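You operate a simulated robot arm through the tools that you are given. There is no shell and no other tool.

The job below is to be done with a simulated two-armed robot. You get a single attempt, and the scene is never put back.

## Task
Start the small cabinet with its light on and the thermostat on 2.
Fine: doors shut, red and green switch on; wait till the display shows 2.

It is judged by the outcome, as a careful person would: the job done as asked, and still so three seconds after it is handed in. It fails if anything else is knocked over, pushed out of place, dropped, spilled or broken.

## Robot
Two 7-joint arms with two-finger grippers on one trunk that stands fixed in place. Base frame: the origin is at the foot of the trunk, x ahead of it, y to its left, z up. Lengths are in m, angles in degrees, forces in N, time in s.
The left shoulder is at [0.089, 0.216, 1.111], the right one opposite. With the tool pointing down near the work surface each hand reaches from about 0.1 to 0.76 m from the base axis, measured 20 degrees to its own side. Payload 3.18 kg a hand.
The tool frame of a hand sits at the grasp point between the pads (the TCP): z along the fingers, y along the line on which they close. The tips reach 0.03 m beyond it. The gripper opens to 0.144 m; its body begins 0.103 m behind the TCP.
Orientation is that of the tool frame in the base frame, as [roll, pitch, yaw] about the fixed x, y, z axes, in that order (R = Rz(yaw) Ry(pitch) Rx(roll)). With the fingers straight down and closing along the base's y, the tool's x points along the base's -x, its y along +y and its z along -z.

## Interface
- The arms move only by the tool nudge_tool. It takes "left_targets", "right_targets" or both (then of equal length, played together; a hand with none holds still); each is a list of rows, each an object (a shift or turn left out is 0, a gripper value left out holds the last) with "offset": the shift along the tool's x, y, z in m, a list of three; "delta_rot": the turn, a rotation vector about the tool's x, y, z in degrees, a list of three; "fingers": the gripper command, from -1 (fully open) to 1 (shut), values between in proportion. In form: [{"offset": [tx, ty, tz], "delta_rot": [wx, wy, wz], "fingers": fingers}, ...]. A call has 1 to 20 rows; each row is the pose to reach, as a shift and turn from the pose commanded when the call began, along the tool's axes at that moment. Each row takes 0.2 s and may step no farther than 0.05 m and 8.6 degrees from the row before; otherwise, or with a gripper value out of range, the whole call is refused. Where a pose cannot be reached the arm comes as near as it can. A force on the tool above 40 N (or 10 N above the force at the start of the call, whichever is more), or a blocked arm, ends the call early, and 0.2 s more pass. Each finger travels about 0.1867 m/s and halts on what it meets, pressing with about 44 N; the grip force reading is that of the motor and also rises with nothing between the fingers. The clock runs only during rows and for 0.2 s after the last one: add rows that repeat a pose to give the fingers time. The reply holds the time, the measured pose of the TCP, the force on the tool along the base axes, the opening and the grip force, in the units named above and with some noise, with the torque about the TCP (base axes, N m) and any sound that the robot's microphone picked up.
- Cameras (640 x 400 px; columns grow to the right, rows downward): "scene" is now at [0.1844, 0.0371, 1.2999]; the picture's right is [0.41, -0.91, 0.00], its down [-0.50, -0.23, -0.84] and it looks along [0.76, 0.35, -0.55] (base axes); focal length 214 px, centre (320, 200). "left" rides on the left gripper at [0.076, -0.016, -0.143] in its tool frame; the picture's right is [0.21, 0.98, 0.00], its down [-0.84, 0.18, -0.51] and it looks along [-0.50, 0.11, 0.86] (tool axes); focal length 218 px, centre (320, 200). "right" rides on the right gripper at [0.076, 0.016, -0.143] in its tool frame; the picture's right is [-0.21, 0.98, 0.00], its down [-0.84, -0.18, -0.51] and it looks along [-0.50, -0.11, 0.86] (tool axes); focal length 218 px, centre (320, 200). There is no depth. A picture from a camera that has moved, and an enlarged one, comes with that camera's place and axes in the base frame and with its lens.
- get_image(camera): a new picture of that camera. No time passes.
- raise_lower(by): moves the trunk up (or, below 0, down) by that many m; the arms and the scene camera ride with it, the base frame stays. It gives what a move gives, with no picture.
- pan_tilt(pan, tilt): turns the head with the scene camera to pan (to the left, within 80 degrees either way) and tilt (down, from -29 to 69), counted from straight ahead of the robot (the tilt from the chest, where the trunk bows). It gives what a move gives.
- zoom(camera, box): a new picture of the part [left, top, right, bottom] of that camera's present view, enlarged. No time passes.
- close_job(): hands the job in; it is judged then, once.

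Nothing tells you positions but the pictures and the camera data. Unless the task says otherwise, let go and move clear before handing in.

The tools are called by a JSON object that holds its "api" and its "payload". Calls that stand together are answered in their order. nudge_tool: Moves the arms, as the interface text tells. Its arguments: {"type":"object","properties":{"left_targets":{"type":"array"},"right_targets":{"type":"array"}},"required":[]} The other tools are called the same way: raise_lower (by) moves the trunk up or down; pan_tilt (pan, tilt) turns the head that bears the scene camera; get_image (camera) takes a picture; zoom (camera, box) takes an enlarged picture of a part of a camera's view; close_job () hands the job in.

At the start:

```text
clock: 0.0
left_position: [0.4064, 0.4231, 1.087]
left_ee_rot: [-179.9, 0.0, -180.0]
left_force: [-0.9, 0.0, 0.5]
left_moment: [-0.02, 0.0, -0.01]
left_grip_width: 0.144
left_finger_force: 0.1
right_position: [0.4173, -0.0395, 1.2013]
right_ee_rot: [-180.0, 0.0, 180.0]
right_force: [-0.5, -0.7, -0.2]
right_moment: [0.0, 0.05, -0.03]
right_grip_width: 0.1439
right_finger_force: 0.1
trunk travel left (down, up): [-0.194, 0.176]
head pan, tilt (commanded): [24.4, 33.1]
```

scene: 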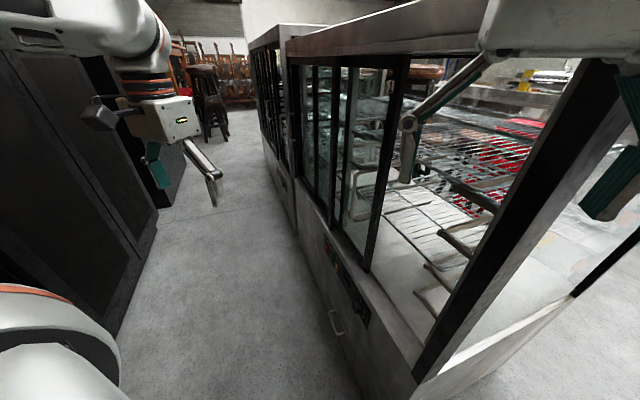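
right: 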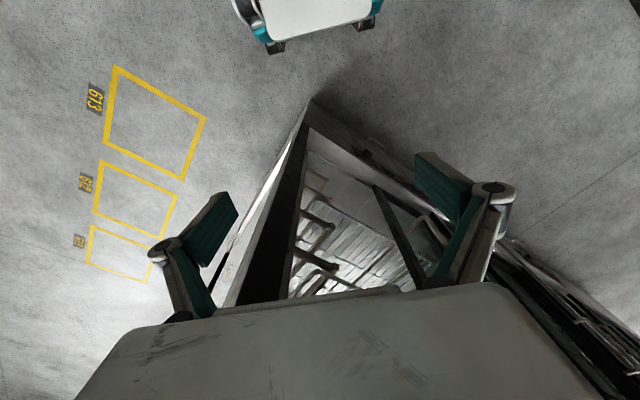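
left: 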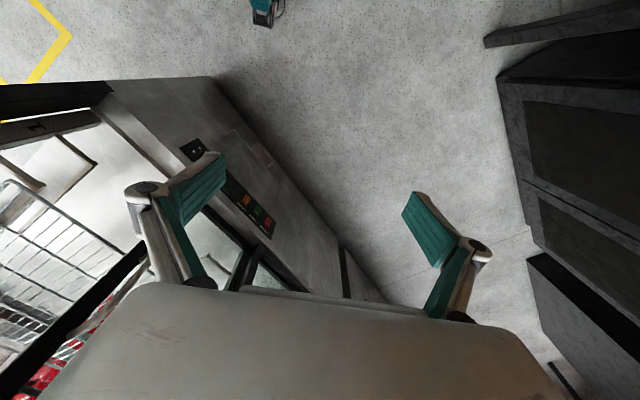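

I see a glass display cabinet ahead and to the right of the aisle, with a control panel (red/green switches and a display) on its lower front, and a second cabinet behind it. I'll take closer looks before moving anything.

{"api": "zoom", "payload": {"camera": "scene", "box": [240, 200, 440, 400]}}

{"api": "zoom", "payload": {"camera": "left", "box": [140, 110, 340, 260]}}

{"api": "zoom", "payload": {"camera": "scene", "box": [240, 20, 440, 220]}}

```text
2.00 times, centred on (340, 300) of scene
camera zoom: at [0.1844, 0.0371, 1.2999], right [0.41, -0.91, 0.0], down [-0.5, -0.23, -0.84], along [0.76, 0.35, -0.55], focal length 429 px, centre (280, 0)
```

zoom: 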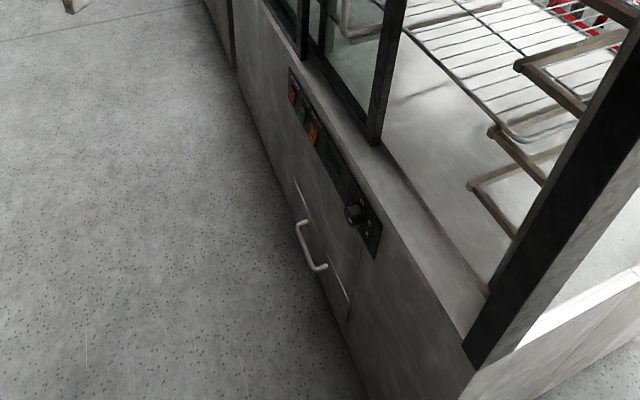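

```text
2.67 times, centred on (240, 185) of left
camera zoom: at [0.331, 0.4073, 1.2284], right [-0.21, 0.98, 0.0], down [0.84, 0.18, 0.51], along [0.5, 0.11, -0.86], focal length 582 px, centre (533, 240)
```

zoom: 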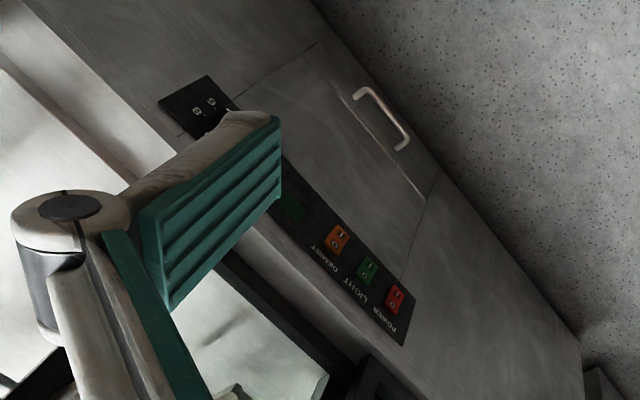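

```text
2.00 times, centred on (340, 120) of scene
camera zoom: at [0.1844, 0.0371, 1.2999], right [0.41, -0.91, 0.0], down [-0.5, -0.23, -0.84], along [0.76, 0.35, -0.55], focal length 429 px, centre (280, 360)
```

zoom: 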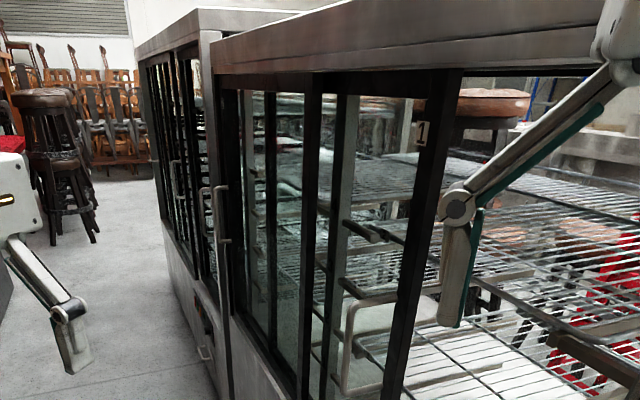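

The near cabinet has a panel with POWER (red), LIGHT (green), DEMIST (orange), a display and a knob, and its sliding door seems to be slid open. I'll turn the head to see the cabinets, doors and panel better.

{"api": "pan_tilt", "payload": {"pan": 24, "tilt": 0}}

{"api": "get_image", "payload": {"camera": "scene"}}

{"api": "pan_tilt", "payload": {"pan": 0, "tilt": 30}}

{"api": "get_image", "payload": {"camera": "scene"}}

{"api": "pan_tilt", "payload": {"pan": 0, "tilt": 60}}

{"api": "get_image", "payload": {"camera": "scene"}}

{"api": "pan_tilt", "payload": {"pan": 35, "tilt": 55}}

{"api": "get_image", "payload": {"camera": "scene"}}

```text
clock: 1.0
left_position: [0.4079, 0.4222, 1.0859]
left_ee_rot: [-180.0, 0.2, 180.0]
left_force: [-0.9, -1.2, 0.4]
left_moment: [-0.01, -0.02, 0.04]
left_grip_width: 0.1442
left_finger_force: 0.0
right_position: [0.4181, -0.039, 1.1995]
right_ee_rot: [-180.0, 0.0, 180.0]
right_force: [0.0, 0.0, -0.3]
right_moment: [0.0, 0.0, 0.0]
right_grip_width: 0.1439
right_finger_force: 0.1
trunk travel left (down, up): [-0.194, 0.176]
head pan, tilt (commanded): [24.0, 0.0]
```

```text
taken
camera scene: at [0.1856, 0.0369, 1.3531], right [0.41, -0.91, 0.0], down [0.0, 0.0, -1.0], along [0.91, 0.41, 0.0], focal length 214 px, centre (320, 200)
```

scene: 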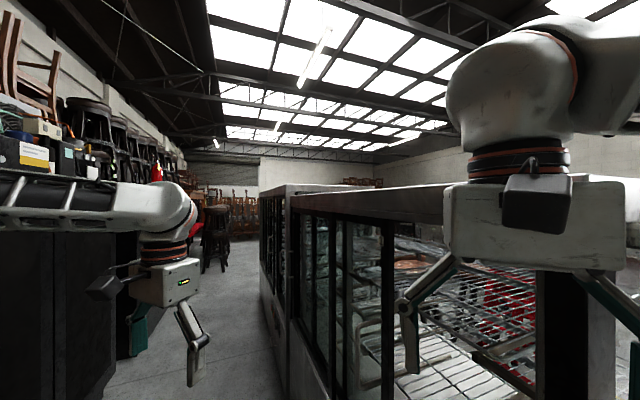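

```text
clock: 1.9
left_position: [0.4087, 0.4232, 1.087]
left_ee_rot: [-180.0, 0.1, -180.0]
left_force: [0.6, -0.6, 0.0]
left_moment: [0.01, 0.03, 0.02]
left_grip_width: 0.144
left_finger_force: 0.0
right_position: [0.4176, -0.0389, 1.1992]
right_ee_rot: [180.0, 0.0, 179.9]
right_force: [0.2, 0.6, 0.6]
right_moment: [-0.02, 0.02, -0.01]
right_grip_width: 0.1439
right_finger_force: 0.1
trunk travel left (down, up): [-0.194, 0.176]
head pan, tilt (commanded): [0.0, 30.0]
```

```text
taken
camera scene: at [0.1938, 0.0003, 1.3049], right [0.0, -1.0, 0.0], down [-0.5, 0.0, -0.87], along [0.87, 0.0, -0.5], focal length 214 px, centre (320, 200)
```

scene: 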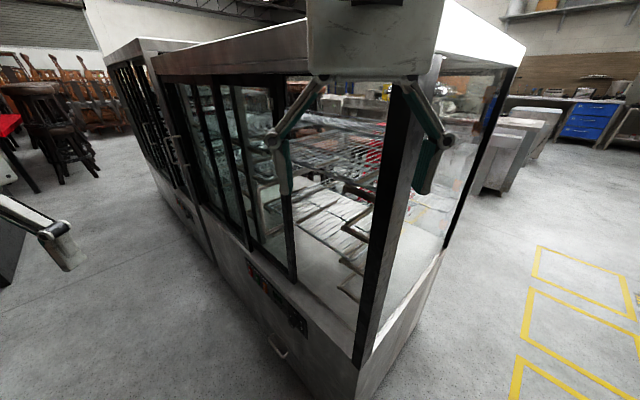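

```text
clock: 2.9
left_position: [0.4078, 0.4237, 1.0859]
left_ee_rot: [-179.9, 0.1, 180.0]
left_force: [0.2, 0.4, 0.6]
left_moment: [0.01, -0.02, -0.01]
left_grip_width: 0.1441
left_finger_force: 0.0
right_position: [0.4167, -0.0391, 1.2]
right_ee_rot: [180.0, 0.0, -180.0]
right_force: [0.0, 0.0, -0.7]
right_moment: [-0.01, 0.02, 0.0]
right_grip_width: 0.1441
right_finger_force: 0.0
trunk travel left (down, up): [-0.194, 0.176]
head pan, tilt (commanded): [0.0, 60.0]
```

```text
taken
camera scene: at [0.17, 0.0003, 1.2628], right [0.0, -1.0, 0.0], down [-0.87, 0.0, -0.5], along [0.5, 0.0, -0.87], focal length 214 px, centre (320, 200)
```

scene: 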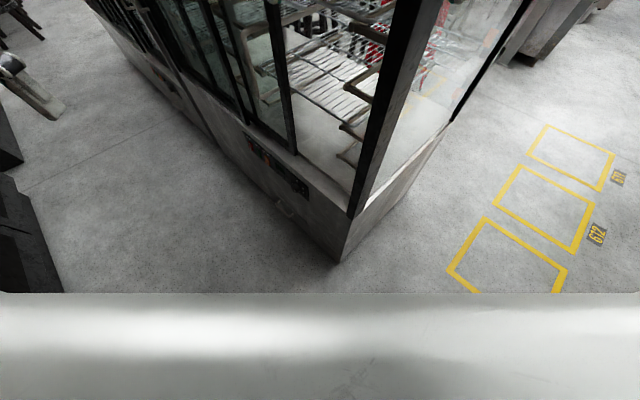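

```text
clock: 3.9
left_position: [0.4071, 0.4222, 1.0864]
left_ee_rot: [-179.9, 0.1, -179.9]
left_force: [-0.1, -0.7, 0.6]
left_moment: [0.03, -0.01, -0.02]
left_grip_width: 0.144
left_finger_force: 0.1
right_position: [0.4165, -0.0393, 1.1988]
right_ee_rot: [179.9, 0.0, 180.0]
right_force: [0.5, 0.1, 0.1]
right_moment: [-0.03, 0.0, -0.01]
right_grip_width: 0.1441
right_finger_force: 0.1
trunk travel left (down, up): [-0.194, 0.176]
head pan, tilt (commanded): [35.0, 55.0]
```

```text
taken
camera scene: at [0.1625, 0.0416, 1.2687], right [0.57, -0.82, 0.0], down [-0.67, -0.47, -0.57], along [0.47, 0.33, -0.82], focal length 214 px, centre (320, 200)
```

scene: 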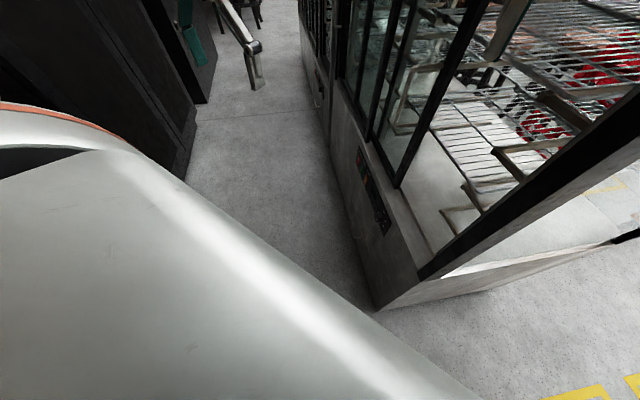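

The near cabinet stands at about 45° with its corner near (0.43, -0.09), and its right sliding door appears to be open towards the left. I'll zoom in on the doors, the panel and the far cabinet.

{"api": "pan_tilt", "payload": {"pan": 20, "tilt": 28}}

{"api": "get_image", "payload": {"camera": "scene"}}

{"api": "zoom", "payload": {"camera": "scene", "box": [220, 0, 380, 100]}}

{"api": "zoom", "payload": {"camera": "scene", "box": [220, 100, 380, 200]}}

{"api": "zoom", "payload": {"camera": "scene", "box": [260, 200, 420, 300]}}

{"api": "zoom", "payload": {"camera": "scene", "box": [360, 40, 520, 140]}}

{"api": "zoom", "payload": {"camera": "scene", "box": [260, 300, 420, 400]}}

```text
clock: 4.8
left_position: [0.4069, 0.4243, 1.0863]
left_ee_rot: [-180.0, 0.1, -180.0]
left_force: [-0.5, 0.1, -0.4]
left_moment: [-0.04, 0.04, 0.0]
left_grip_width: 0.144
left_finger_force: 0.0
right_position: [0.4174, -0.0397, 1.1994]
right_ee_rot: [-180.0, 0.0, -179.9]
right_force: [1.2, 0.6, -0.2]
right_moment: [-0.02, -0.01, 0.01]
right_grip_width: 0.1438
right_finger_force: 0.1
trunk travel left (down, up): [-0.194, 0.176]
head pan, tilt (commanded): [20.0, 28.0]
```

```text
taken
camera scene: at [0.1891, 0.0315, 1.3079], right [0.34, -0.94, 0.0], down [-0.44, -0.16, -0.88], along [0.83, 0.3, -0.47], focal length 214 px, centre (320, 200)
```

scene: 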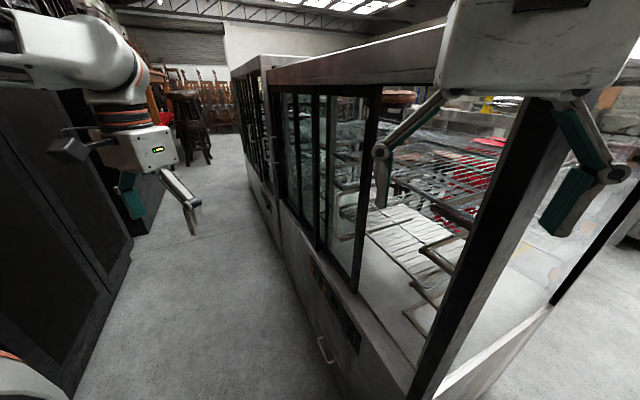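

```text
4.00 times, centred on (300, 50) of scene
camera zoom: at [0.1891, 0.0315, 1.3079], right [0.34, -0.94, 0.0], down [-0.44, -0.16, -0.88], along [0.83, 0.3, -0.47], focal length 858 px, centre (400, 800)
```

zoom: 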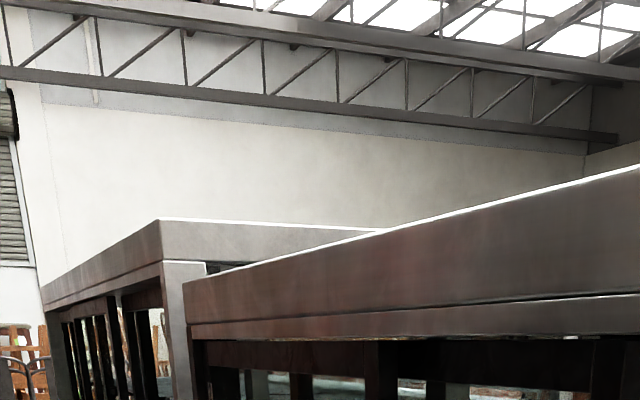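

```text
4.00 times, centred on (300, 150) of scene
camera zoom: at [0.1891, 0.0315, 1.3079], right [0.34, -0.94, 0.0], down [-0.44, -0.16, -0.88], along [0.83, 0.3, -0.47], focal length 858 px, centre (400, 400)
```

zoom: 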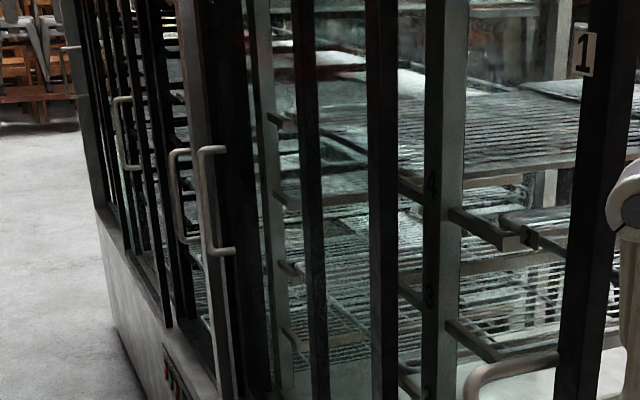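

```text
4.00 times, centred on (340, 250) of scene
camera zoom: at [0.1891, 0.0315, 1.3079], right [0.34, -0.94, 0.0], down [-0.44, -0.16, -0.88], along [0.83, 0.3, -0.47], focal length 858 px, centre (240, 0)
```

zoom: 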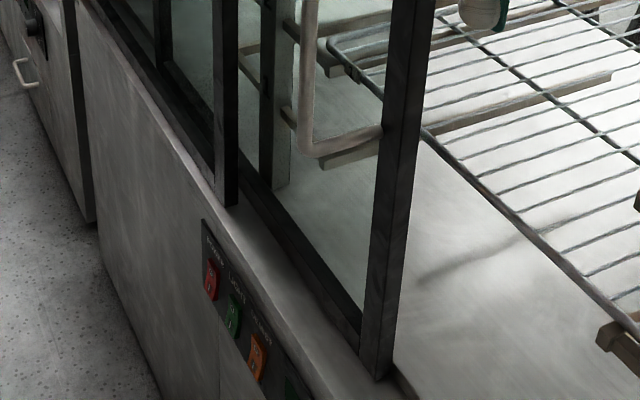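

```text
4.00 times, centred on (440, 90) of scene
camera zoom: at [0.1891, 0.0315, 1.3079], right [0.34, -0.94, 0.0], down [-0.44, -0.16, -0.88], along [0.83, 0.3, -0.47], focal length 858 px, centre (-160, 640)
```

zoom: 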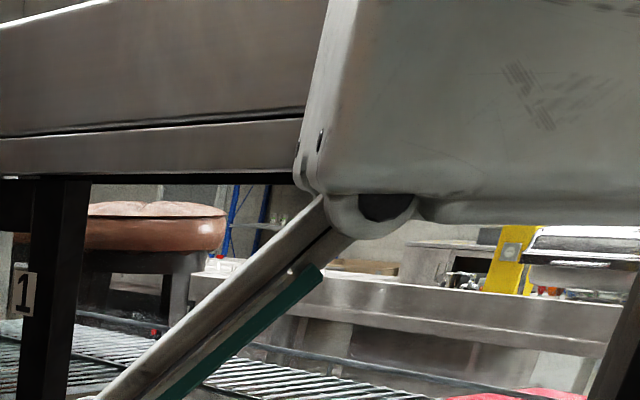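

```text
4.00 times, centred on (340, 350) of scene
camera zoom: at [0.1891, 0.0315, 1.3079], right [0.34, -0.94, 0.0], down [-0.44, -0.16, -0.88], along [0.83, 0.3, -0.47], focal length 858 px, centre (240, -400)
```

zoom: 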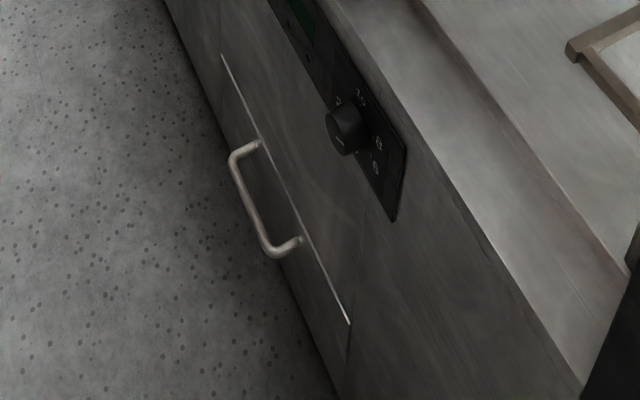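

The near, lower cabinet is the small one. Its right door (marked 1) is slid about 0.28 m open to the left, and the panel lies near (0.63–0.87, 0.10–0.32, 0.55). I'll turn the left hand towards the panel so its camera can see it closely.

{"api": "nudge_tool", "payload": {"left_targets": [{"offset": [-0.007, 0.005, 0.023], "delta_rot": [0, 0, 7.7]}, {"offset": [-0.014, 0.009, 0.045], "delta_rot": [0, 0, 15.4]}, {"offset": [-0.021, 0.014, 0.068], "delta_rot": [0, 0, 23]}, {"offset": [-0.029, 0.018, 0.09], "delta_rot": [0, 0, 30.7]}, {"offset": [-0.036, 0.023, 0.113], "delta_rot": [0, 0, 38.4]}, {"offset": [-0.043, 0.027, 0.136], "delta_rot": [0, 0, 46]}]}}

```text
clock: 6.2
left_position: [0.453, 0.4493, 0.9469]
left_ee_rot: [-180.0, 0.1, 133.9]
left_force: [0.9, -0.2, 0.2]
left_moment: [0.02, 0.0, -0.05]
left_grip_width: 0.1438
left_finger_force: 0.0
right_position: [0.4187, -0.0404, 1.1988]
right_ee_rot: [-180.0, -0.1, 180.0]
right_force: [-0.4, 0.0, -0.3]
right_moment: [-0.01, 0.04, -0.02]
right_grip_width: 0.1441
right_finger_force: 0.1
trunk travel left (down, up): [-0.194, 0.176]
head pan, tilt (commanded): [20.0, 28.0]
```

The left hand has turned as planned. Next I'll pitch it towards the panel and bring it closer.

{"api": "nudge_tool", "payload": {"left_targets": [{"offset": [-0.01, 0.01, 0.028], "delta_rot": [0, -6.4, 0]}, {"offset": [-0.02, 0.02, 0.057], "delta_rot": [0, -12.8, 0]}, {"offset": [-0.03, 0.03, 0.085], "delta_rot": [0, -19.2, 0]}, {"offset": [-0.04, 0.041, 0.114], "delta_rot": [0, -25.7, 0]}, {"offset": [-0.05, 0.051, 0.143], "delta_rot": [0, -32.1, 0]}, {"offset": [-0.06, 0.061, 0.171], "delta_rot": [0, -38.5, 0]}, {"offset": [-0.07, 0.072, 0.2], "delta_rot": [0, -45, 0]}]}}

{"api": "get_image", "payload": {"camera": "left"}}

{"api": "get_image", "payload": {"camera": "scene"}}

```text
clock: 7.8
left_position: [0.5514, 0.4506, 0.7494]
left_ee_rot: [179.9, 45.1, 133.9]
left_force: [0.2, 0.3, -0.3]
left_moment: [-0.03, 0.04, -0.03]
left_grip_width: 0.1441
left_finger_force: 0.0
right_position: [0.4179, -0.038, 1.1985]
right_ee_rot: [179.9, -0.1, -179.9]
right_force: [0.6, 0.6, 0.1]
right_moment: [0.01, -0.01, 0.04]
right_grip_width: 0.1439
right_finger_force: 0.0
trunk travel left (down, up): [-0.194, 0.176]
head pan, tilt (commanded): [20.0, 28.0]
```

```text
taken
camera left: at [0.4319, 0.5517, 0.7955], right [0.6, 0.79, -0.15], down [0.29, -0.04, 0.96], along [0.74, -0.62, -0.26], focal length 218 px, centre (320, 200)
```

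left: 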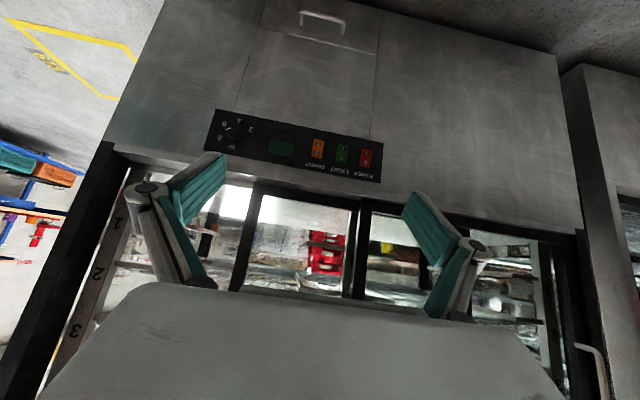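

```text
taken
camera scene: at [0.1898, 0.0321, 1.3077], right [0.34, -0.94, 0.0], down [-0.44, -0.16, -0.88], along [0.83, 0.3, -0.47], focal length 214 px, centre (320, 200)
```

scene: 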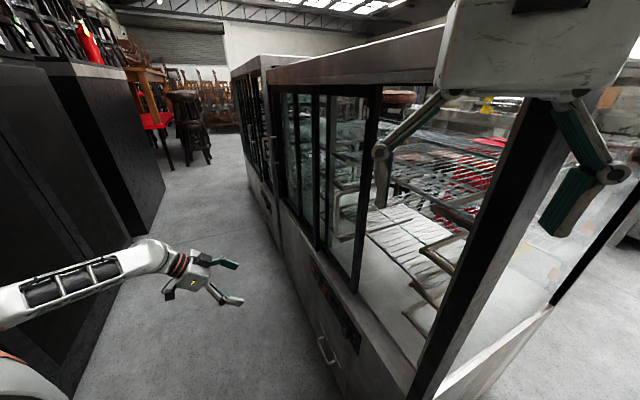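

The left camera now sees the whole front upside down: knob with dial, display, and the orange, green and red switches. I'll zoom in on the panel.

{"api": "zoom", "payload": {"camera": "left", "box": [200, 90, 300, 170]}}

{"api": "zoom", "payload": {"camera": "left", "box": [290, 110, 390, 190]}}

{"api": "zoom", "payload": {"camera": "left", "box": [200, 170, 620, 400]}}

```text
5.00 times, centred on (250, 130) of left
camera zoom: at [0.4319, 0.5517, 0.7955], right [0.6, 0.79, -0.15], down [0.29, -0.04, 0.96], along [0.74, -0.62, -0.26], focal length 1091 px, centre (670, 550)
```

zoom: 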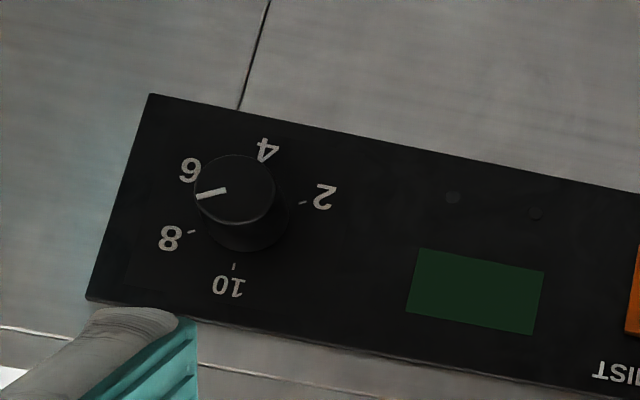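

```text
5.00 times, centred on (340, 150) of left
camera zoom: at [0.4319, 0.5517, 0.7955], right [0.6, 0.79, -0.15], down [0.29, -0.04, 0.96], along [0.74, -0.62, -0.26], focal length 1091 px, centre (220, 450)
```

zoom: 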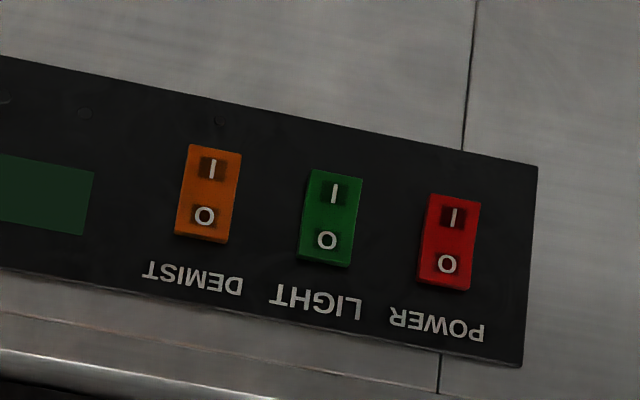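

```text
1.52 times, centred on (410, 285) of left
camera zoom: at [0.4319, 0.5517, 0.7955], right [0.6, 0.79, -0.15], down [0.29, -0.04, 0.96], along [0.74, -0.62, -0.26], focal length 333 px, centre (183, 70)
```

zoom: 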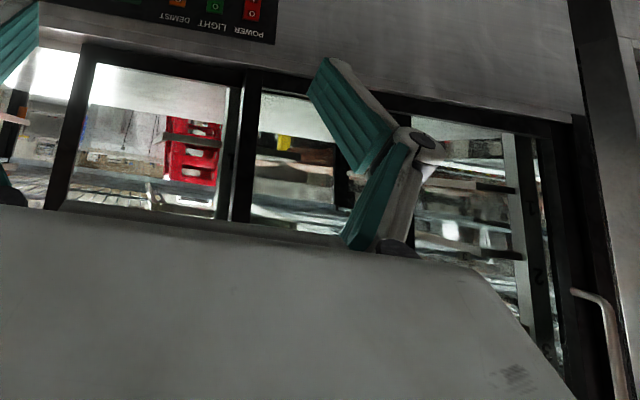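

The panel is triangulated. Red is at about (0.866, 0.314, 0.547), green (0.823, 0.272), orange (0.780, 0.230), and the knob (0.644, 0.094, 0.55) points near 8. All rockers look off, with I at the bottom. The right door is open with its handle bar near (0.65, 0.15, 0.94–1.07), so I'll clear the right hand away and bring the left hand up in front of that handle.

{"api": "nudge_tool", "payload": {"left_targets": [{"offset": [-0.029, -0.017, -0.015]}, {"offset": [-0.059, -0.034, -0.03]}, {"offset": [-0.088, -0.051, -0.044]}, {"offset": [-0.117, -0.069, -0.059]}, {"offset": [-0.147, -0.086, -0.074]}, {"offset": [-0.176, -0.103, -0.089]}, {"offset": [-0.205, -0.12, -0.104]}, {"offset": [-0.235, -0.137, -0.1185]}], "right_targets": [{"offset": [0.03, -0.015, 0]}, {"offset": [0.06, -0.03, 0]}, {"offset": [0.09, -0.045, 0]}, {"offset": [0.117, -0.06, 0]}, {"offset": [0.117, -0.1, 0]}, {"offset": [0.117, -0.14, 0]}, {"offset": [0.117, -0.18, 0]}, {"offset": [0.117, -0.21, 0]}]}}

{"api": "get_image", "payload": {"camera": "left"}}

{"api": "get_image", "payload": {"camera": "scene"}}

```text
clock: 8.6
left_position: [0.5366, 0.3987, 0.8356]
left_ee_rot: [179.8, 45.1, 133.9]
left_force: [1.0, 0.2, -0.3]
left_moment: [-0.06, 0.0, -0.04]
left_grip_width: 0.144
left_finger_force: 0.0
right_position: [0.342, -0.0816, 1.2032]
right_ee_rot: [179.6, 0.0, 179.0]
right_force: [6.1, 1.6, -0.2]
right_moment: [-0.19, 0.9, -0.21]
right_grip_width: 0.1439
right_finger_force: 0.1
trunk travel left (down, up): [-0.194, 0.176]
head pan, tilt (commanded): [20.0, 28.0]
stopped in row 3 (right hand): the force on the tool passed its limit at 68 N (the readings are from after the stop); the commanded pose is now the measured one
```

```text
taken
camera left: at [0.4173, 0.5005, 0.8824], right [0.6, 0.79, -0.15], down [0.29, -0.05, 0.95], along [0.74, -0.62, -0.26], focal length 218 px, centre (320, 200)
```

left: 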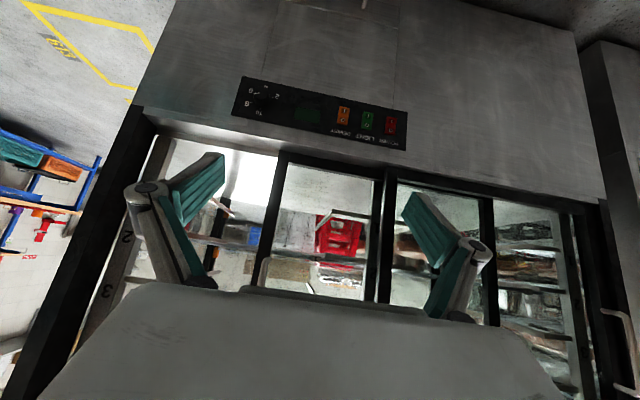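

```text
taken
camera scene: at [0.19, 0.0304, 1.3084], right [0.33, -0.94, 0.0], down [-0.44, -0.15, -0.89], along [0.84, 0.29, -0.46], focal length 214 px, centre (320, 200)
```

scene: 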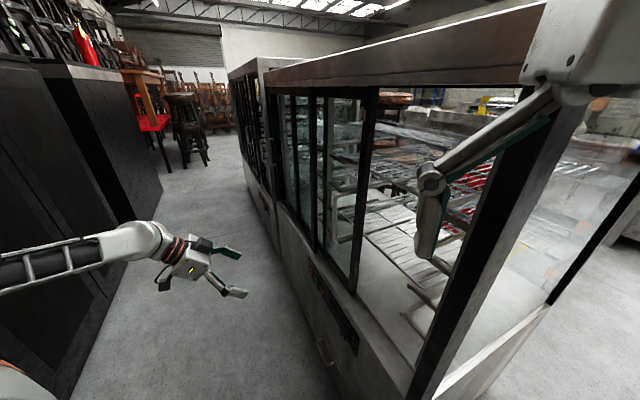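

The right hand bumped something while moving back, most likely the robot's own head, because the push came from −x and the head camera shifted a little. The cabinet was not touched. I'll back it off slightly forward, then slide it to the right away from both the head and the cabinet, as the left hand finishes its move.

{"api": "nudge_tool", "payload": {"right_targets": [{"offset": [-0.018, -0.005, 0]}, {"offset": [-0.018, -0.035, 0]}, {"offset": [-0.018, -0.065, 0]}, {"offset": [-0.018, -0.095, 0]}, {"offset": [-0.018, -0.125, 0]}, {"offset": [-0.005, -0.155, 0]}, {"offset": [0.01, -0.185, 0]}, {"offset": [0.02, -0.215, 0]}]}}

{"api": "get_image", "payload": {"camera": "scene"}}

```text
clock: 10.4
left_position: [0.5356, 0.399, 0.8361]
left_ee_rot: [179.8, 45.0, 133.8]
left_force: [-1.1, -0.5, 0.0]
left_moment: [0.0, 0.01, 0.05]
left_grip_width: 0.1438
left_finger_force: 0.1
right_position: [0.3159, -0.2973, 1.2017]
right_ee_rot: [179.5, 0.0, 179.1]
right_force: [0.1, -0.6, -0.5]
right_moment: [0.02, -0.02, 0.02]
right_grip_width: 0.1441
right_finger_force: 0.2
trunk travel left (down, up): [-0.194, 0.176]
head pan, tilt (commanded): [20.0, 28.0]
```

```text
taken
camera scene: at [0.1886, 0.0308, 1.3082], right [0.34, -0.94, 0.0], down [-0.44, -0.16, -0.88], along [0.83, 0.3, -0.47], focal length 214 px, centre (320, 200)
```

scene: 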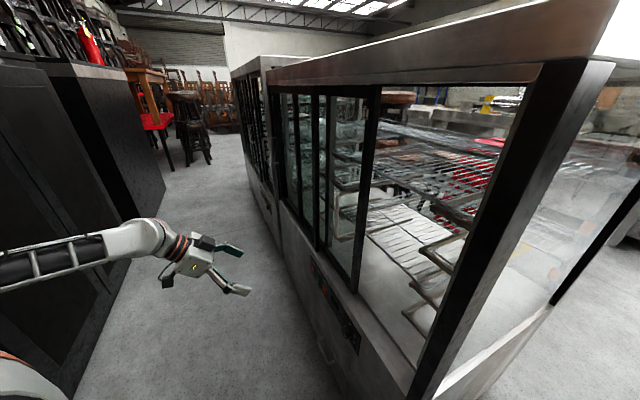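

The right hand is clear and the scene view is unobstructed. I'll check the door track and the left door's far edge.

{"api": "zoom", "payload": {"camera": "scene", "box": [340, 60, 560, 210]}}

{"api": "zoom", "payload": {"camera": "scene", "box": [340, 200, 500, 400]}}

{"api": "zoom", "payload": {"camera": "scene", "box": [255, 80, 335, 240]}}

{"api": "zoom", "payload": {"camera": "left", "box": [480, 180, 640, 400]}}

```text
2.67 times, centred on (450, 135) of scene
camera zoom: at [0.1886, 0.0308, 1.3082], right [0.34, -0.94, 0.0], down [-0.44, -0.16, -0.88], along [0.83, 0.3, -0.47], focal length 572 px, centre (-27, 373)
```

zoom: 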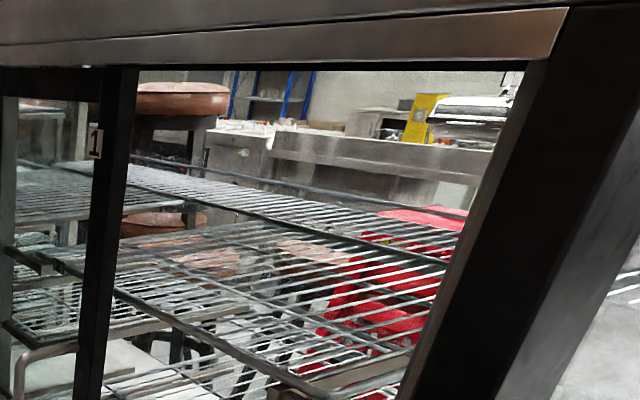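

```text
2.00 times, centred on (420, 300) of scene
camera zoom: at [0.1886, 0.0308, 1.3082], right [0.34, -0.94, 0.0], down [-0.44, -0.16, -0.88], along [0.83, 0.3, -0.47], focal length 429 px, centre (120, 0)
```

zoom: 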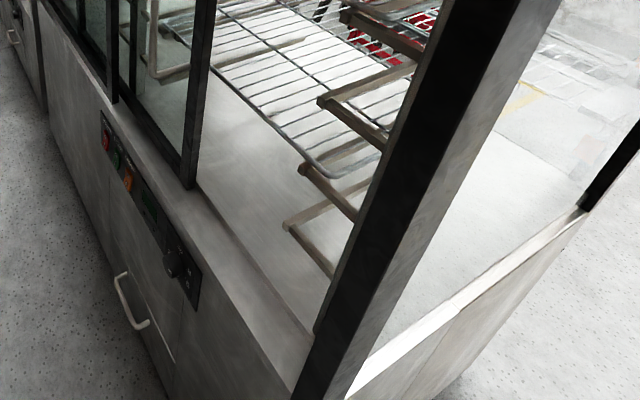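

```text
2.50 times, centred on (295, 160) of scene
camera zoom: at [0.1886, 0.0308, 1.3082], right [0.34, -0.94, 0.0], down [-0.44, -0.16, -0.88], along [0.83, 0.3, -0.47], focal length 536 px, centre (382, 300)
```

zoom: 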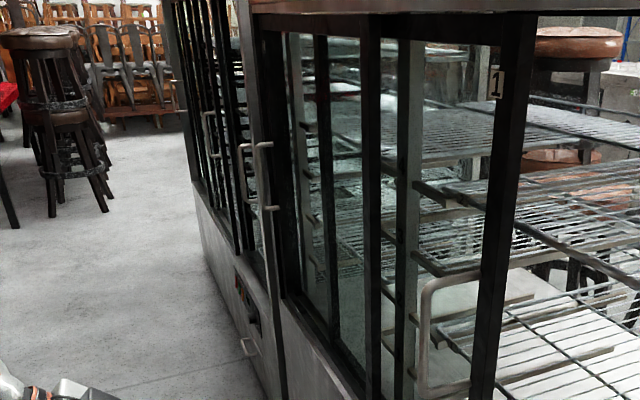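

```text
1.82 times, centred on (560, 290) of left
camera zoom: at [0.4167, 0.5002, 0.8833], right [0.6, 0.79, -0.15], down [0.29, -0.05, 0.96], along [0.74, -0.62, -0.26], focal length 397 px, centre (-116, 36)
```

zoom: 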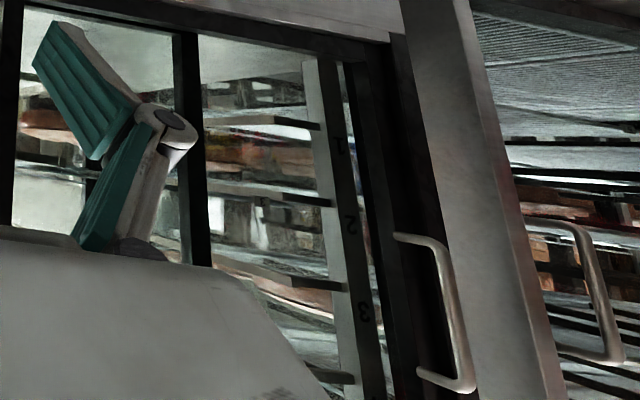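

The left door is shut, with its handle against the far post. Door 1 spans about 0.56–1.14 m along the front and must slide about 0.28 m right. I'll bring the left hand up in front of its handle with the fingers partly closed.

{"api": "nudge_tool", "payload": {"left_targets": [{"offset": [-0.032, -0.015, -0.007], "fingers": -0.25}, {"offset": [-0.063, -0.03, -0.014]}, {"offset": [-0.095, -0.044, -0.021]}, {"offset": [-0.127, -0.059, -0.028]}, {"offset": [-0.158, -0.074, -0.035]}, {"offset": [-0.19, -0.0885, -0.0415]}]}}

{"api": "get_image", "payload": {"camera": "left"}}

{"api": "get_image", "payload": {"camera": "scene"}}

{"api": "zoom", "payload": {"camera": "scene", "box": [240, 120, 440, 270]}}

```text
clock: 11.8
left_position: [0.5453, 0.2621, 0.9988]
left_ee_rot: [179.8, 45.0, 133.8]
left_force: [-0.2, 0.4, -0.1]
left_moment: [0.04, -0.01, -0.01]
left_grip_width: 0.09
left_finger_force: 0.0
right_position: [0.3166, -0.2967, 1.202]
right_ee_rot: [179.5, 0.0, 179.2]
right_force: [-1.0, 0.3, 1.1]
right_moment: [0.02, -0.07, -0.02]
right_grip_width: 0.144
right_finger_force: 0.0
trunk travel left (down, up): [-0.194, 0.176]
head pan, tilt (commanded): [20.0, 28.0]
```

```text
taken
camera left: at [0.4258, 0.3632, 1.0452], right [0.6, 0.79, -0.15], down [0.29, -0.05, 0.95], along [0.74, -0.62, -0.26], focal length 218 px, centre (320, 200)
```

left: 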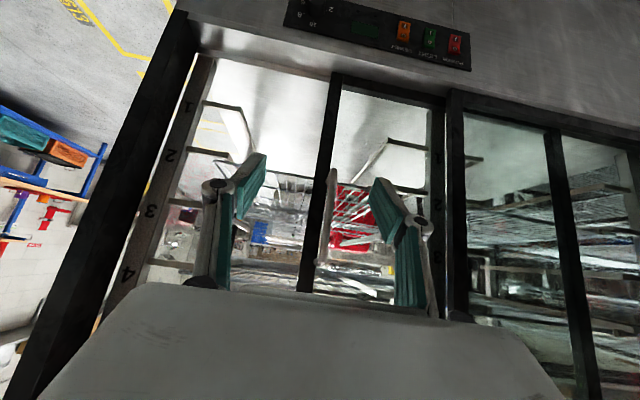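

```text
taken
camera scene: at [0.1889, 0.0309, 1.308], right [0.34, -0.94, 0.0], down [-0.44, -0.16, -0.88], along [0.83, 0.3, -0.47], focal length 214 px, centre (320, 200)
```

scene: 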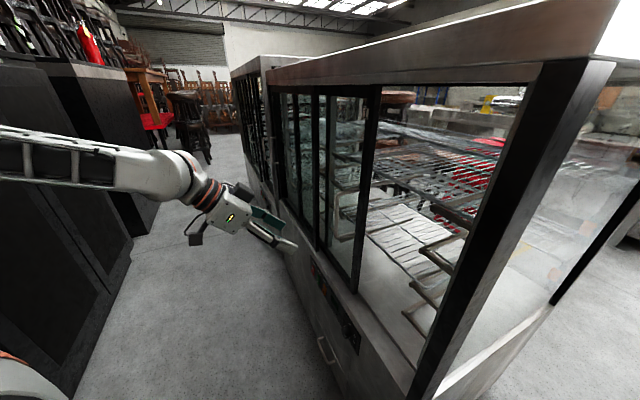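

```text
2.67 times, centred on (340, 195) of scene
camera zoom: at [0.1889, 0.0309, 1.308], right [0.34, -0.94, 0.0], down [-0.44, -0.16, -0.88], along [0.83, 0.3, -0.47], focal length 572 px, centre (267, 213)
```

zoom: 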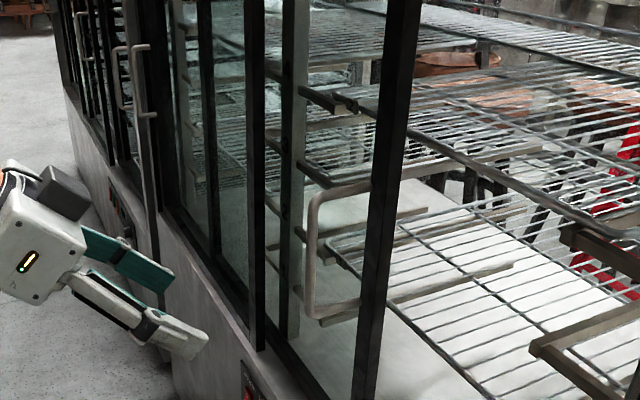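

The handle bar is triangulated at about (0.686, 0.158, z 0.91–1.06), sitting between the open fingers. I'll move straight in so the fingers straddle it.

{"api": "nudge_tool", "payload": {"left_targets": [{"offset": [-0.022, 0.006, 0.023]}, {"offset": [-0.044, 0.012, 0.046]}, {"offset": [-0.066, 0.018, 0.07]}, {"offset": [-0.087, 0.024, 0.093]}, {"offset": [-0.109, 0.0294, 0.116]}]}}

{"api": "get_image", "payload": {"camera": "left"}}

{"api": "zoom", "payload": {"camera": "scene", "box": [240, 120, 440, 270]}}

```text
clock: 13.0
left_position: [0.681, 0.1644, 0.994]
left_ee_rot: [-179.9, 45.0, 133.9]
left_force: [0.3, 0.4, 0.1]
left_moment: [0.03, 0.03, -0.01]
left_grip_width: 0.09
left_finger_force: 0.0
right_position: [0.3184, -0.2975, 1.2011]
right_ee_rot: [179.6, 0.0, 179.1]
right_force: [-0.4, -0.7, -0.2]
right_moment: [0.02, -0.01, -0.01]
right_grip_width: 0.1441
right_finger_force: 0.1
trunk travel left (down, up): [-0.194, 0.176]
head pan, tilt (commanded): [20.0, 28.0]
```

```text
taken
camera left: at [0.5617, 0.2664, 1.0402], right [0.6, 0.79, -0.15], down [0.29, -0.05, 0.95], along [0.74, -0.62, -0.26], focal length 218 px, centre (320, 200)
```

left: 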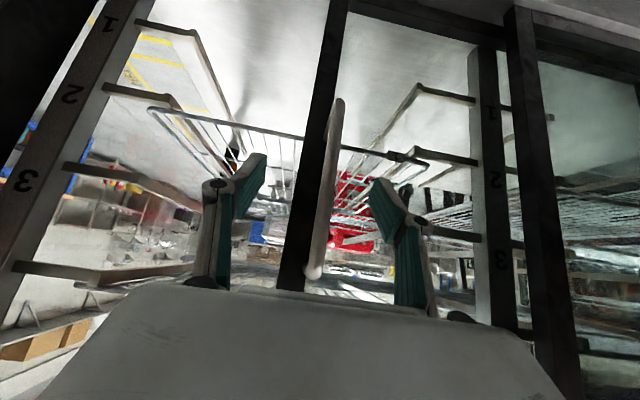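

```text
2.67 times, centred on (340, 195) of scene
camera zoom: at [0.1898, 0.0309, 1.3077], right [0.34, -0.94, 0.0], down [-0.44, -0.16, -0.88], along [0.83, 0.3, -0.47], focal length 572 px, centre (267, 213)
```

zoom: 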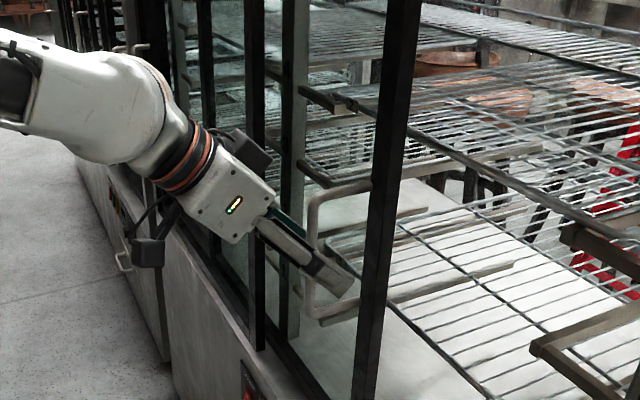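

The fingers straddle the handle bar. I'll now push the door right along the track in small steps, watching the force.

{"api": "nudge_tool", "payload": {"left_targets": [{"offset": [0, -0.015, 0]}, {"offset": [0, -0.03, 0]}, {"offset": [-0.001, -0.045, 0.001]}, {"offset": [-0.001, -0.06, 0.001]}, {"offset": [-0.001, -0.075, 0.001]}, {"offset": [-0.001, -0.09, 0.001]}, {"offset": [-0.0015, -0.105, 0.0015]}, {"offset": [-0.0015, -0.12, 0.0015]}]}}

{"api": "get_image", "payload": {"camera": "left"}}

{"api": "get_image", "payload": {"camera": "scene"}}

```text
clock: 14.8
left_position: [0.5925, 0.0826, 0.9959]
left_ee_rot: [180.0, 45.0, 133.9]
left_force: [-0.3, 0.0, 0.0]
left_moment: [0.0, 0.05, -0.03]
left_grip_width: 0.0901
left_finger_force: 0.0
right_position: [0.3169, -0.2973, 1.2021]
right_ee_rot: [179.6, -0.1, 179.1]
right_force: [-1.0, -0.1, 0.6]
right_moment: [0.01, 0.02, 0.0]
right_grip_width: 0.1442
right_finger_force: 0.1
trunk travel left (down, up): [-0.194, 0.176]
head pan, tilt (commanded): [20.0, 28.0]
```

```text
taken
camera left: at [0.4732, 0.1836, 1.0418], right [0.6, 0.78, -0.15], down [0.29, -0.05, 0.95], along [0.74, -0.62, -0.26], focal length 218 px, centre (320, 200)
```

left: 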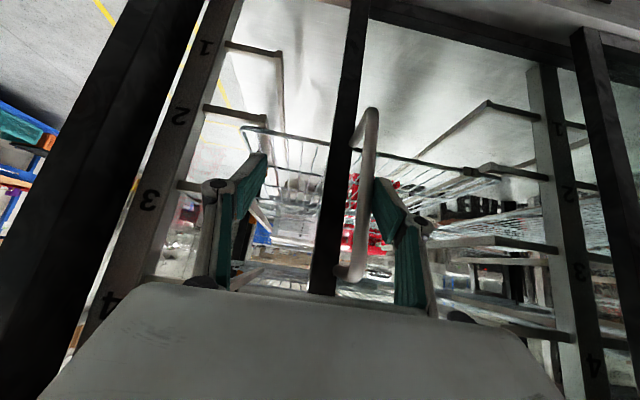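

```text
taken
camera scene: at [0.1888, 0.0313, 1.308], right [0.34, -0.94, 0.0], down [-0.44, -0.16, -0.88], along [0.83, 0.3, -0.47], focal length 214 px, centre (320, 200)
```

scene: 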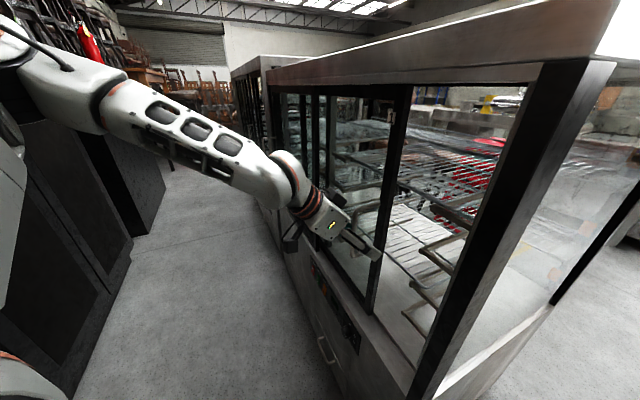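

The door is sliding easily with the handle against the far finger. I'll keep pushing.

{"api": "nudge_tool", "payload": {"left_targets": [{"offset": [0, -0.015, 0]}, {"offset": [0, -0.03, 0]}, {"offset": [-0.001, -0.045, 0.001]}, {"offset": [-0.001, -0.06, 0.001]}, {"offset": [-0.001, -0.075, 0.001]}, {"offset": [-0.001, -0.09, 0.001]}, {"offset": [-0.0015, -0.105, 0.0015]}, {"offset": [-0.0015, -0.12, 0.0015]}]}}

{"api": "get_image", "payload": {"camera": "left"}}

{"api": "get_image", "payload": {"camera": "scene"}}

```text
clock: 16.6
left_position: [0.5062, -0.0013, 0.9949]
left_ee_rot: [-179.8, 45.0, 134.0]
left_force: [0.2, 0.0, 0.3]
left_moment: [0.01, 0.04, -0.01]
left_grip_width: 0.09
left_finger_force: 0.1
right_position: [0.317, -0.2969, 1.2013]
right_ee_rot: [179.6, 0.0, 179.1]
right_force: [0.2, 0.4, 1.4]
right_moment: [0.0, 0.01, -0.01]
right_grip_width: 0.144
right_finger_force: 0.0
trunk travel left (down, up): [-0.194, 0.176]
head pan, tilt (commanded): [20.0, 28.0]
```

```text
taken
camera left: at [0.3877, 0.0999, 1.0405], right [0.6, 0.78, -0.15], down [0.29, -0.05, 0.95], along [0.74, -0.62, -0.26], focal length 218 px, centre (320, 200)
```

left: 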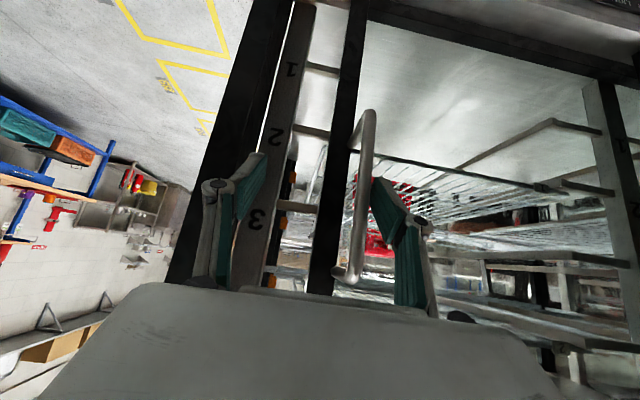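

```text
taken
camera scene: at [0.19, 0.0318, 1.3076], right [0.34, -0.94, 0.0], down [-0.44, -0.16, -0.88], along [0.83, 0.3, -0.47], focal length 214 px, centre (320, 200)
```

scene: 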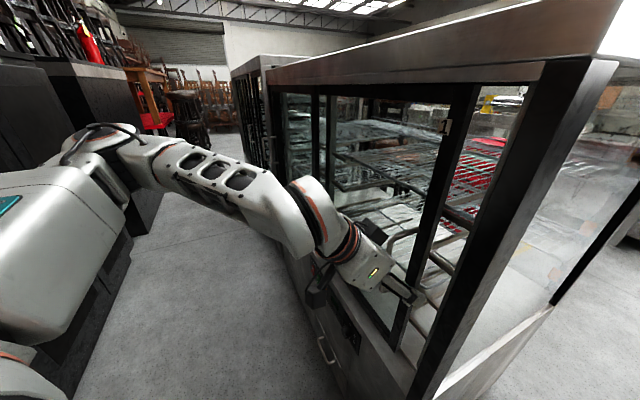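

The door is about 0.06–0.08 m from shut. The near finger is getting close to the corner post, so I'll withdraw, close the fingers, and re-enter on the far side of the handle to push it home with nothing on the post side.

{"api": "nudge_tool", "payload": {"left_targets": [{"offset": [0, 0.01, 0]}, {"offset": [0.025, 0.01, -0.025]}, {"offset": [0.05, 0.01, -0.05]}, {"offset": [0.05, 0.05, -0.05], "fingers": 1}, {"offset": [0.05, 0.088, -0.05]}, {"offset": [0.05, 0.088, -0.05]}]}}

{"api": "get_image", "payload": {"camera": "left"}}

{"api": "zoom", "payload": {"camera": "scene", "box": [340, 150, 540, 300]}}

```text
clock: 18.0
left_position: [0.5186, 0.1135, 0.9956]
left_ee_rot: [180.0, 45.1, 134.0]
left_force: [-0.3, -0.1, 0.2]
left_moment: [0.02, -0.02, 0.0]
left_grip_width: 0.0002
left_finger_force: 30.9
right_position: [0.3173, -0.2982, 1.2012]
right_ee_rot: [179.4, 0.0, 179.1]
right_force: [0.4, 0.3, -0.6]
right_moment: [-0.05, 0.0, 0.0]
right_grip_width: 0.144
right_finger_force: 0.0
trunk travel left (down, up): [-0.194, 0.176]
head pan, tilt (commanded): [20.0, 28.0]
```

```text
taken
camera left: at [0.4007, 0.2143, 1.0415], right [0.6, 0.78, -0.15], down [0.29, -0.05, 0.95], along [0.74, -0.62, -0.26], focal length 218 px, centre (320, 200)
```

left: 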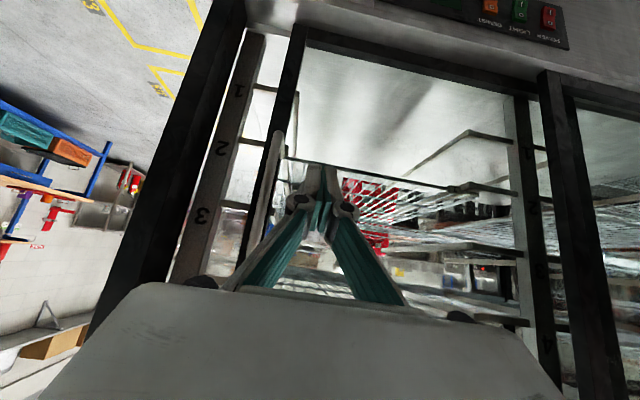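

```text
2.67 times, centred on (440, 225) of scene
camera zoom: at [0.1893, 0.0315, 1.3079], right [0.34, -0.94, 0.0], down [-0.44, -0.16, -0.88], along [0.83, 0.3, -0.47], focal length 572 px, centre (0, 133)
```

zoom: 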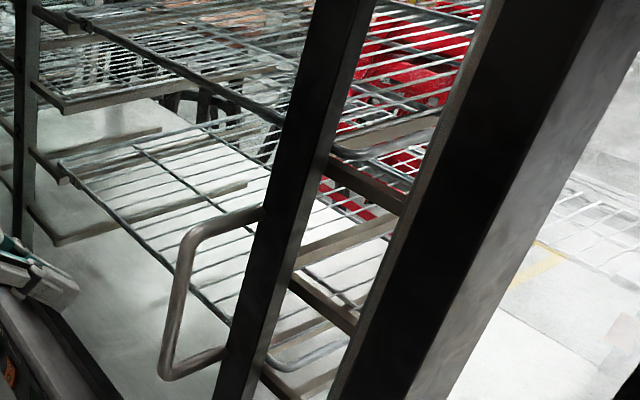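

The closed fist is on the far side of the handle with the door gap about 0.07 m. I'll move in and push gently towards the post.

{"api": "nudge_tool", "payload": {"left_targets": [{"offset": [-0.024, 0, 0.024]}, {"offset": [-0.048, 0, 0.048]}, {"offset": [-0.048, -0.015, 0.048]}, {"offset": [-0.048, -0.03, 0.048]}, {"offset": [-0.048, -0.04, 0.048]}, {"offset": [-0.048, -0.05, 0.048]}, {"offset": [-0.048, -0.06, 0.048]}, {"offset": [-0.048, -0.07, 0.048]}]}}

{"api": "get_image", "payload": {"camera": "left"}}

{"api": "zoom", "payload": {"camera": "scene", "box": [340, 150, 540, 300]}}

```text
clock: 19.8
left_position: [0.5171, 0.012, 0.9971]
left_ee_rot: [179.9, 45.0, 133.8]
left_force: [0.1, -0.3, -0.4]
left_moment: [-0.03, 0.0, 0.02]
left_grip_width: 0.0001
left_finger_force: 30.7
right_position: [0.3164, -0.2977, 1.2023]
right_ee_rot: [179.5, -0.1, 179.0]
right_force: [-0.2, -0.5, 0.6]
right_moment: [0.0, -0.01, 0.01]
right_grip_width: 0.144
right_finger_force: 0.0
trunk travel left (down, up): [-0.194, 0.176]
head pan, tilt (commanded): [20.0, 28.0]
```

```text
taken
camera left: at [0.3977, 0.1131, 1.0437], right [0.6, 0.78, -0.15], down [0.29, -0.05, 0.96], along [0.74, -0.62, -0.26], focal length 218 px, centre (320, 200)
```

left: 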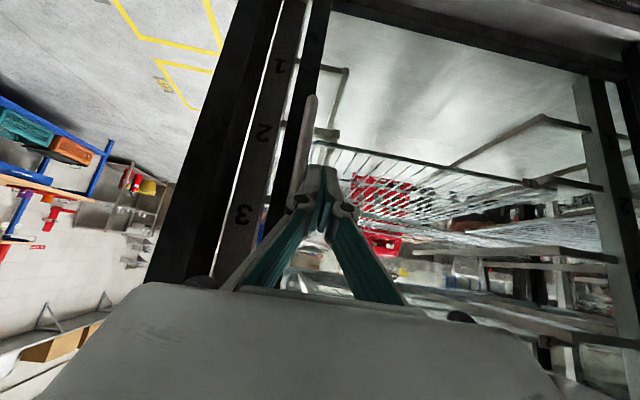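

```text
2.67 times, centred on (440, 225) of scene
camera zoom: at [0.1891, 0.0315, 1.3079], right [0.34, -0.94, 0.0], down [-0.44, -0.16, -0.88], along [0.83, 0.3, -0.47], focal length 572 px, centre (0, 133)
```

zoom: 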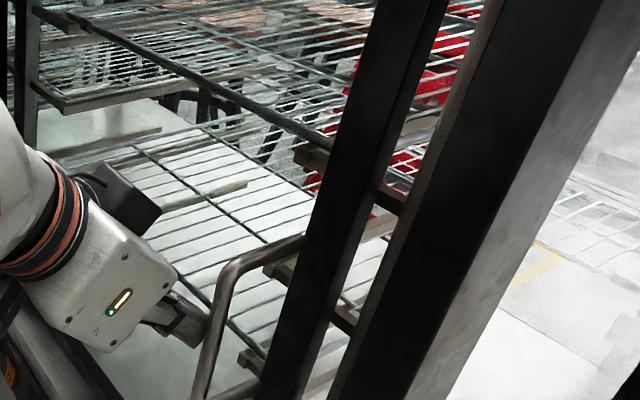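

The gap is now about 0.03 m. I'll continue pushing slowly until the door meets the post.

{"api": "nudge_tool", "payload": {"left_targets": [{"offset": [0, -0.008, 0]}, {"offset": [0, -0.016, 0]}, {"offset": [0, -0.022, 0]}, {"offset": [0, -0.028, 0]}, {"offset": [0, -0.033, 0]}, {"offset": [0, -0.038, 0]}, {"offset": [0, -0.042, 0]}, {"offset": [0, -0.046, 0]}]}}

{"api": "get_image", "payload": {"camera": "left"}}

{"api": "zoom", "payload": {"camera": "scene", "box": [340, 150, 540, 300]}}

```text
clock: 21.6
left_position: [0.489, 0.0002, 0.999]
left_ee_rot: [179.9, 45.1, 134.0]
left_force: [-0.1, 1.0, -0.8]
left_moment: [0.0, -0.02, 0.03]
left_grip_width: 0.0
left_finger_force: 30.2
left hand out of reach, approached as far as the arm can: row 4, 5, 6, 7, 8
right_position: [0.3162, -0.297, 1.2019]
right_ee_rot: [179.5, 0.1, 179.1]
right_force: [-0.2, 0.3, 0.0]
right_moment: [0.0, -0.05, 0.01]
right_grip_width: 0.1441
right_finger_force: 0.0
trunk travel left (down, up): [-0.194, 0.176]
head pan, tilt (commanded): [20.0, 28.0]
```

```text
taken
camera left: at [0.3697, 0.1005, 1.0461], right [0.6, 0.79, -0.15], down [0.29, -0.05, 0.95], along [0.74, -0.62, -0.26], focal length 218 px, centre (320, 200)
```

left: 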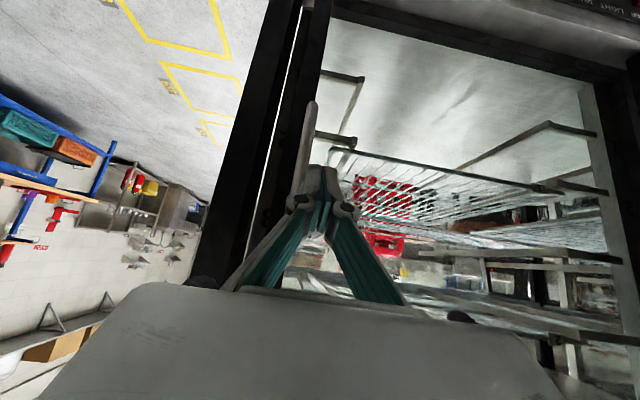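

```text
2.67 times, centred on (440, 225) of scene
camera zoom: at [0.1887, 0.0315, 1.3081], right [0.34, -0.94, 0.0], down [-0.44, -0.16, -0.88], along [0.83, 0.3, -0.47], focal length 572 px, centre (0, 133)
```

zoom: 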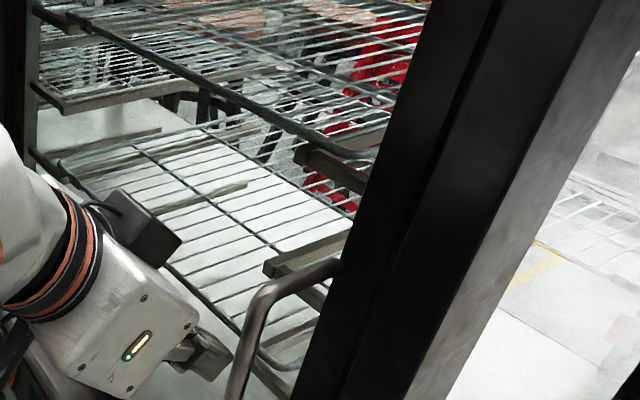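

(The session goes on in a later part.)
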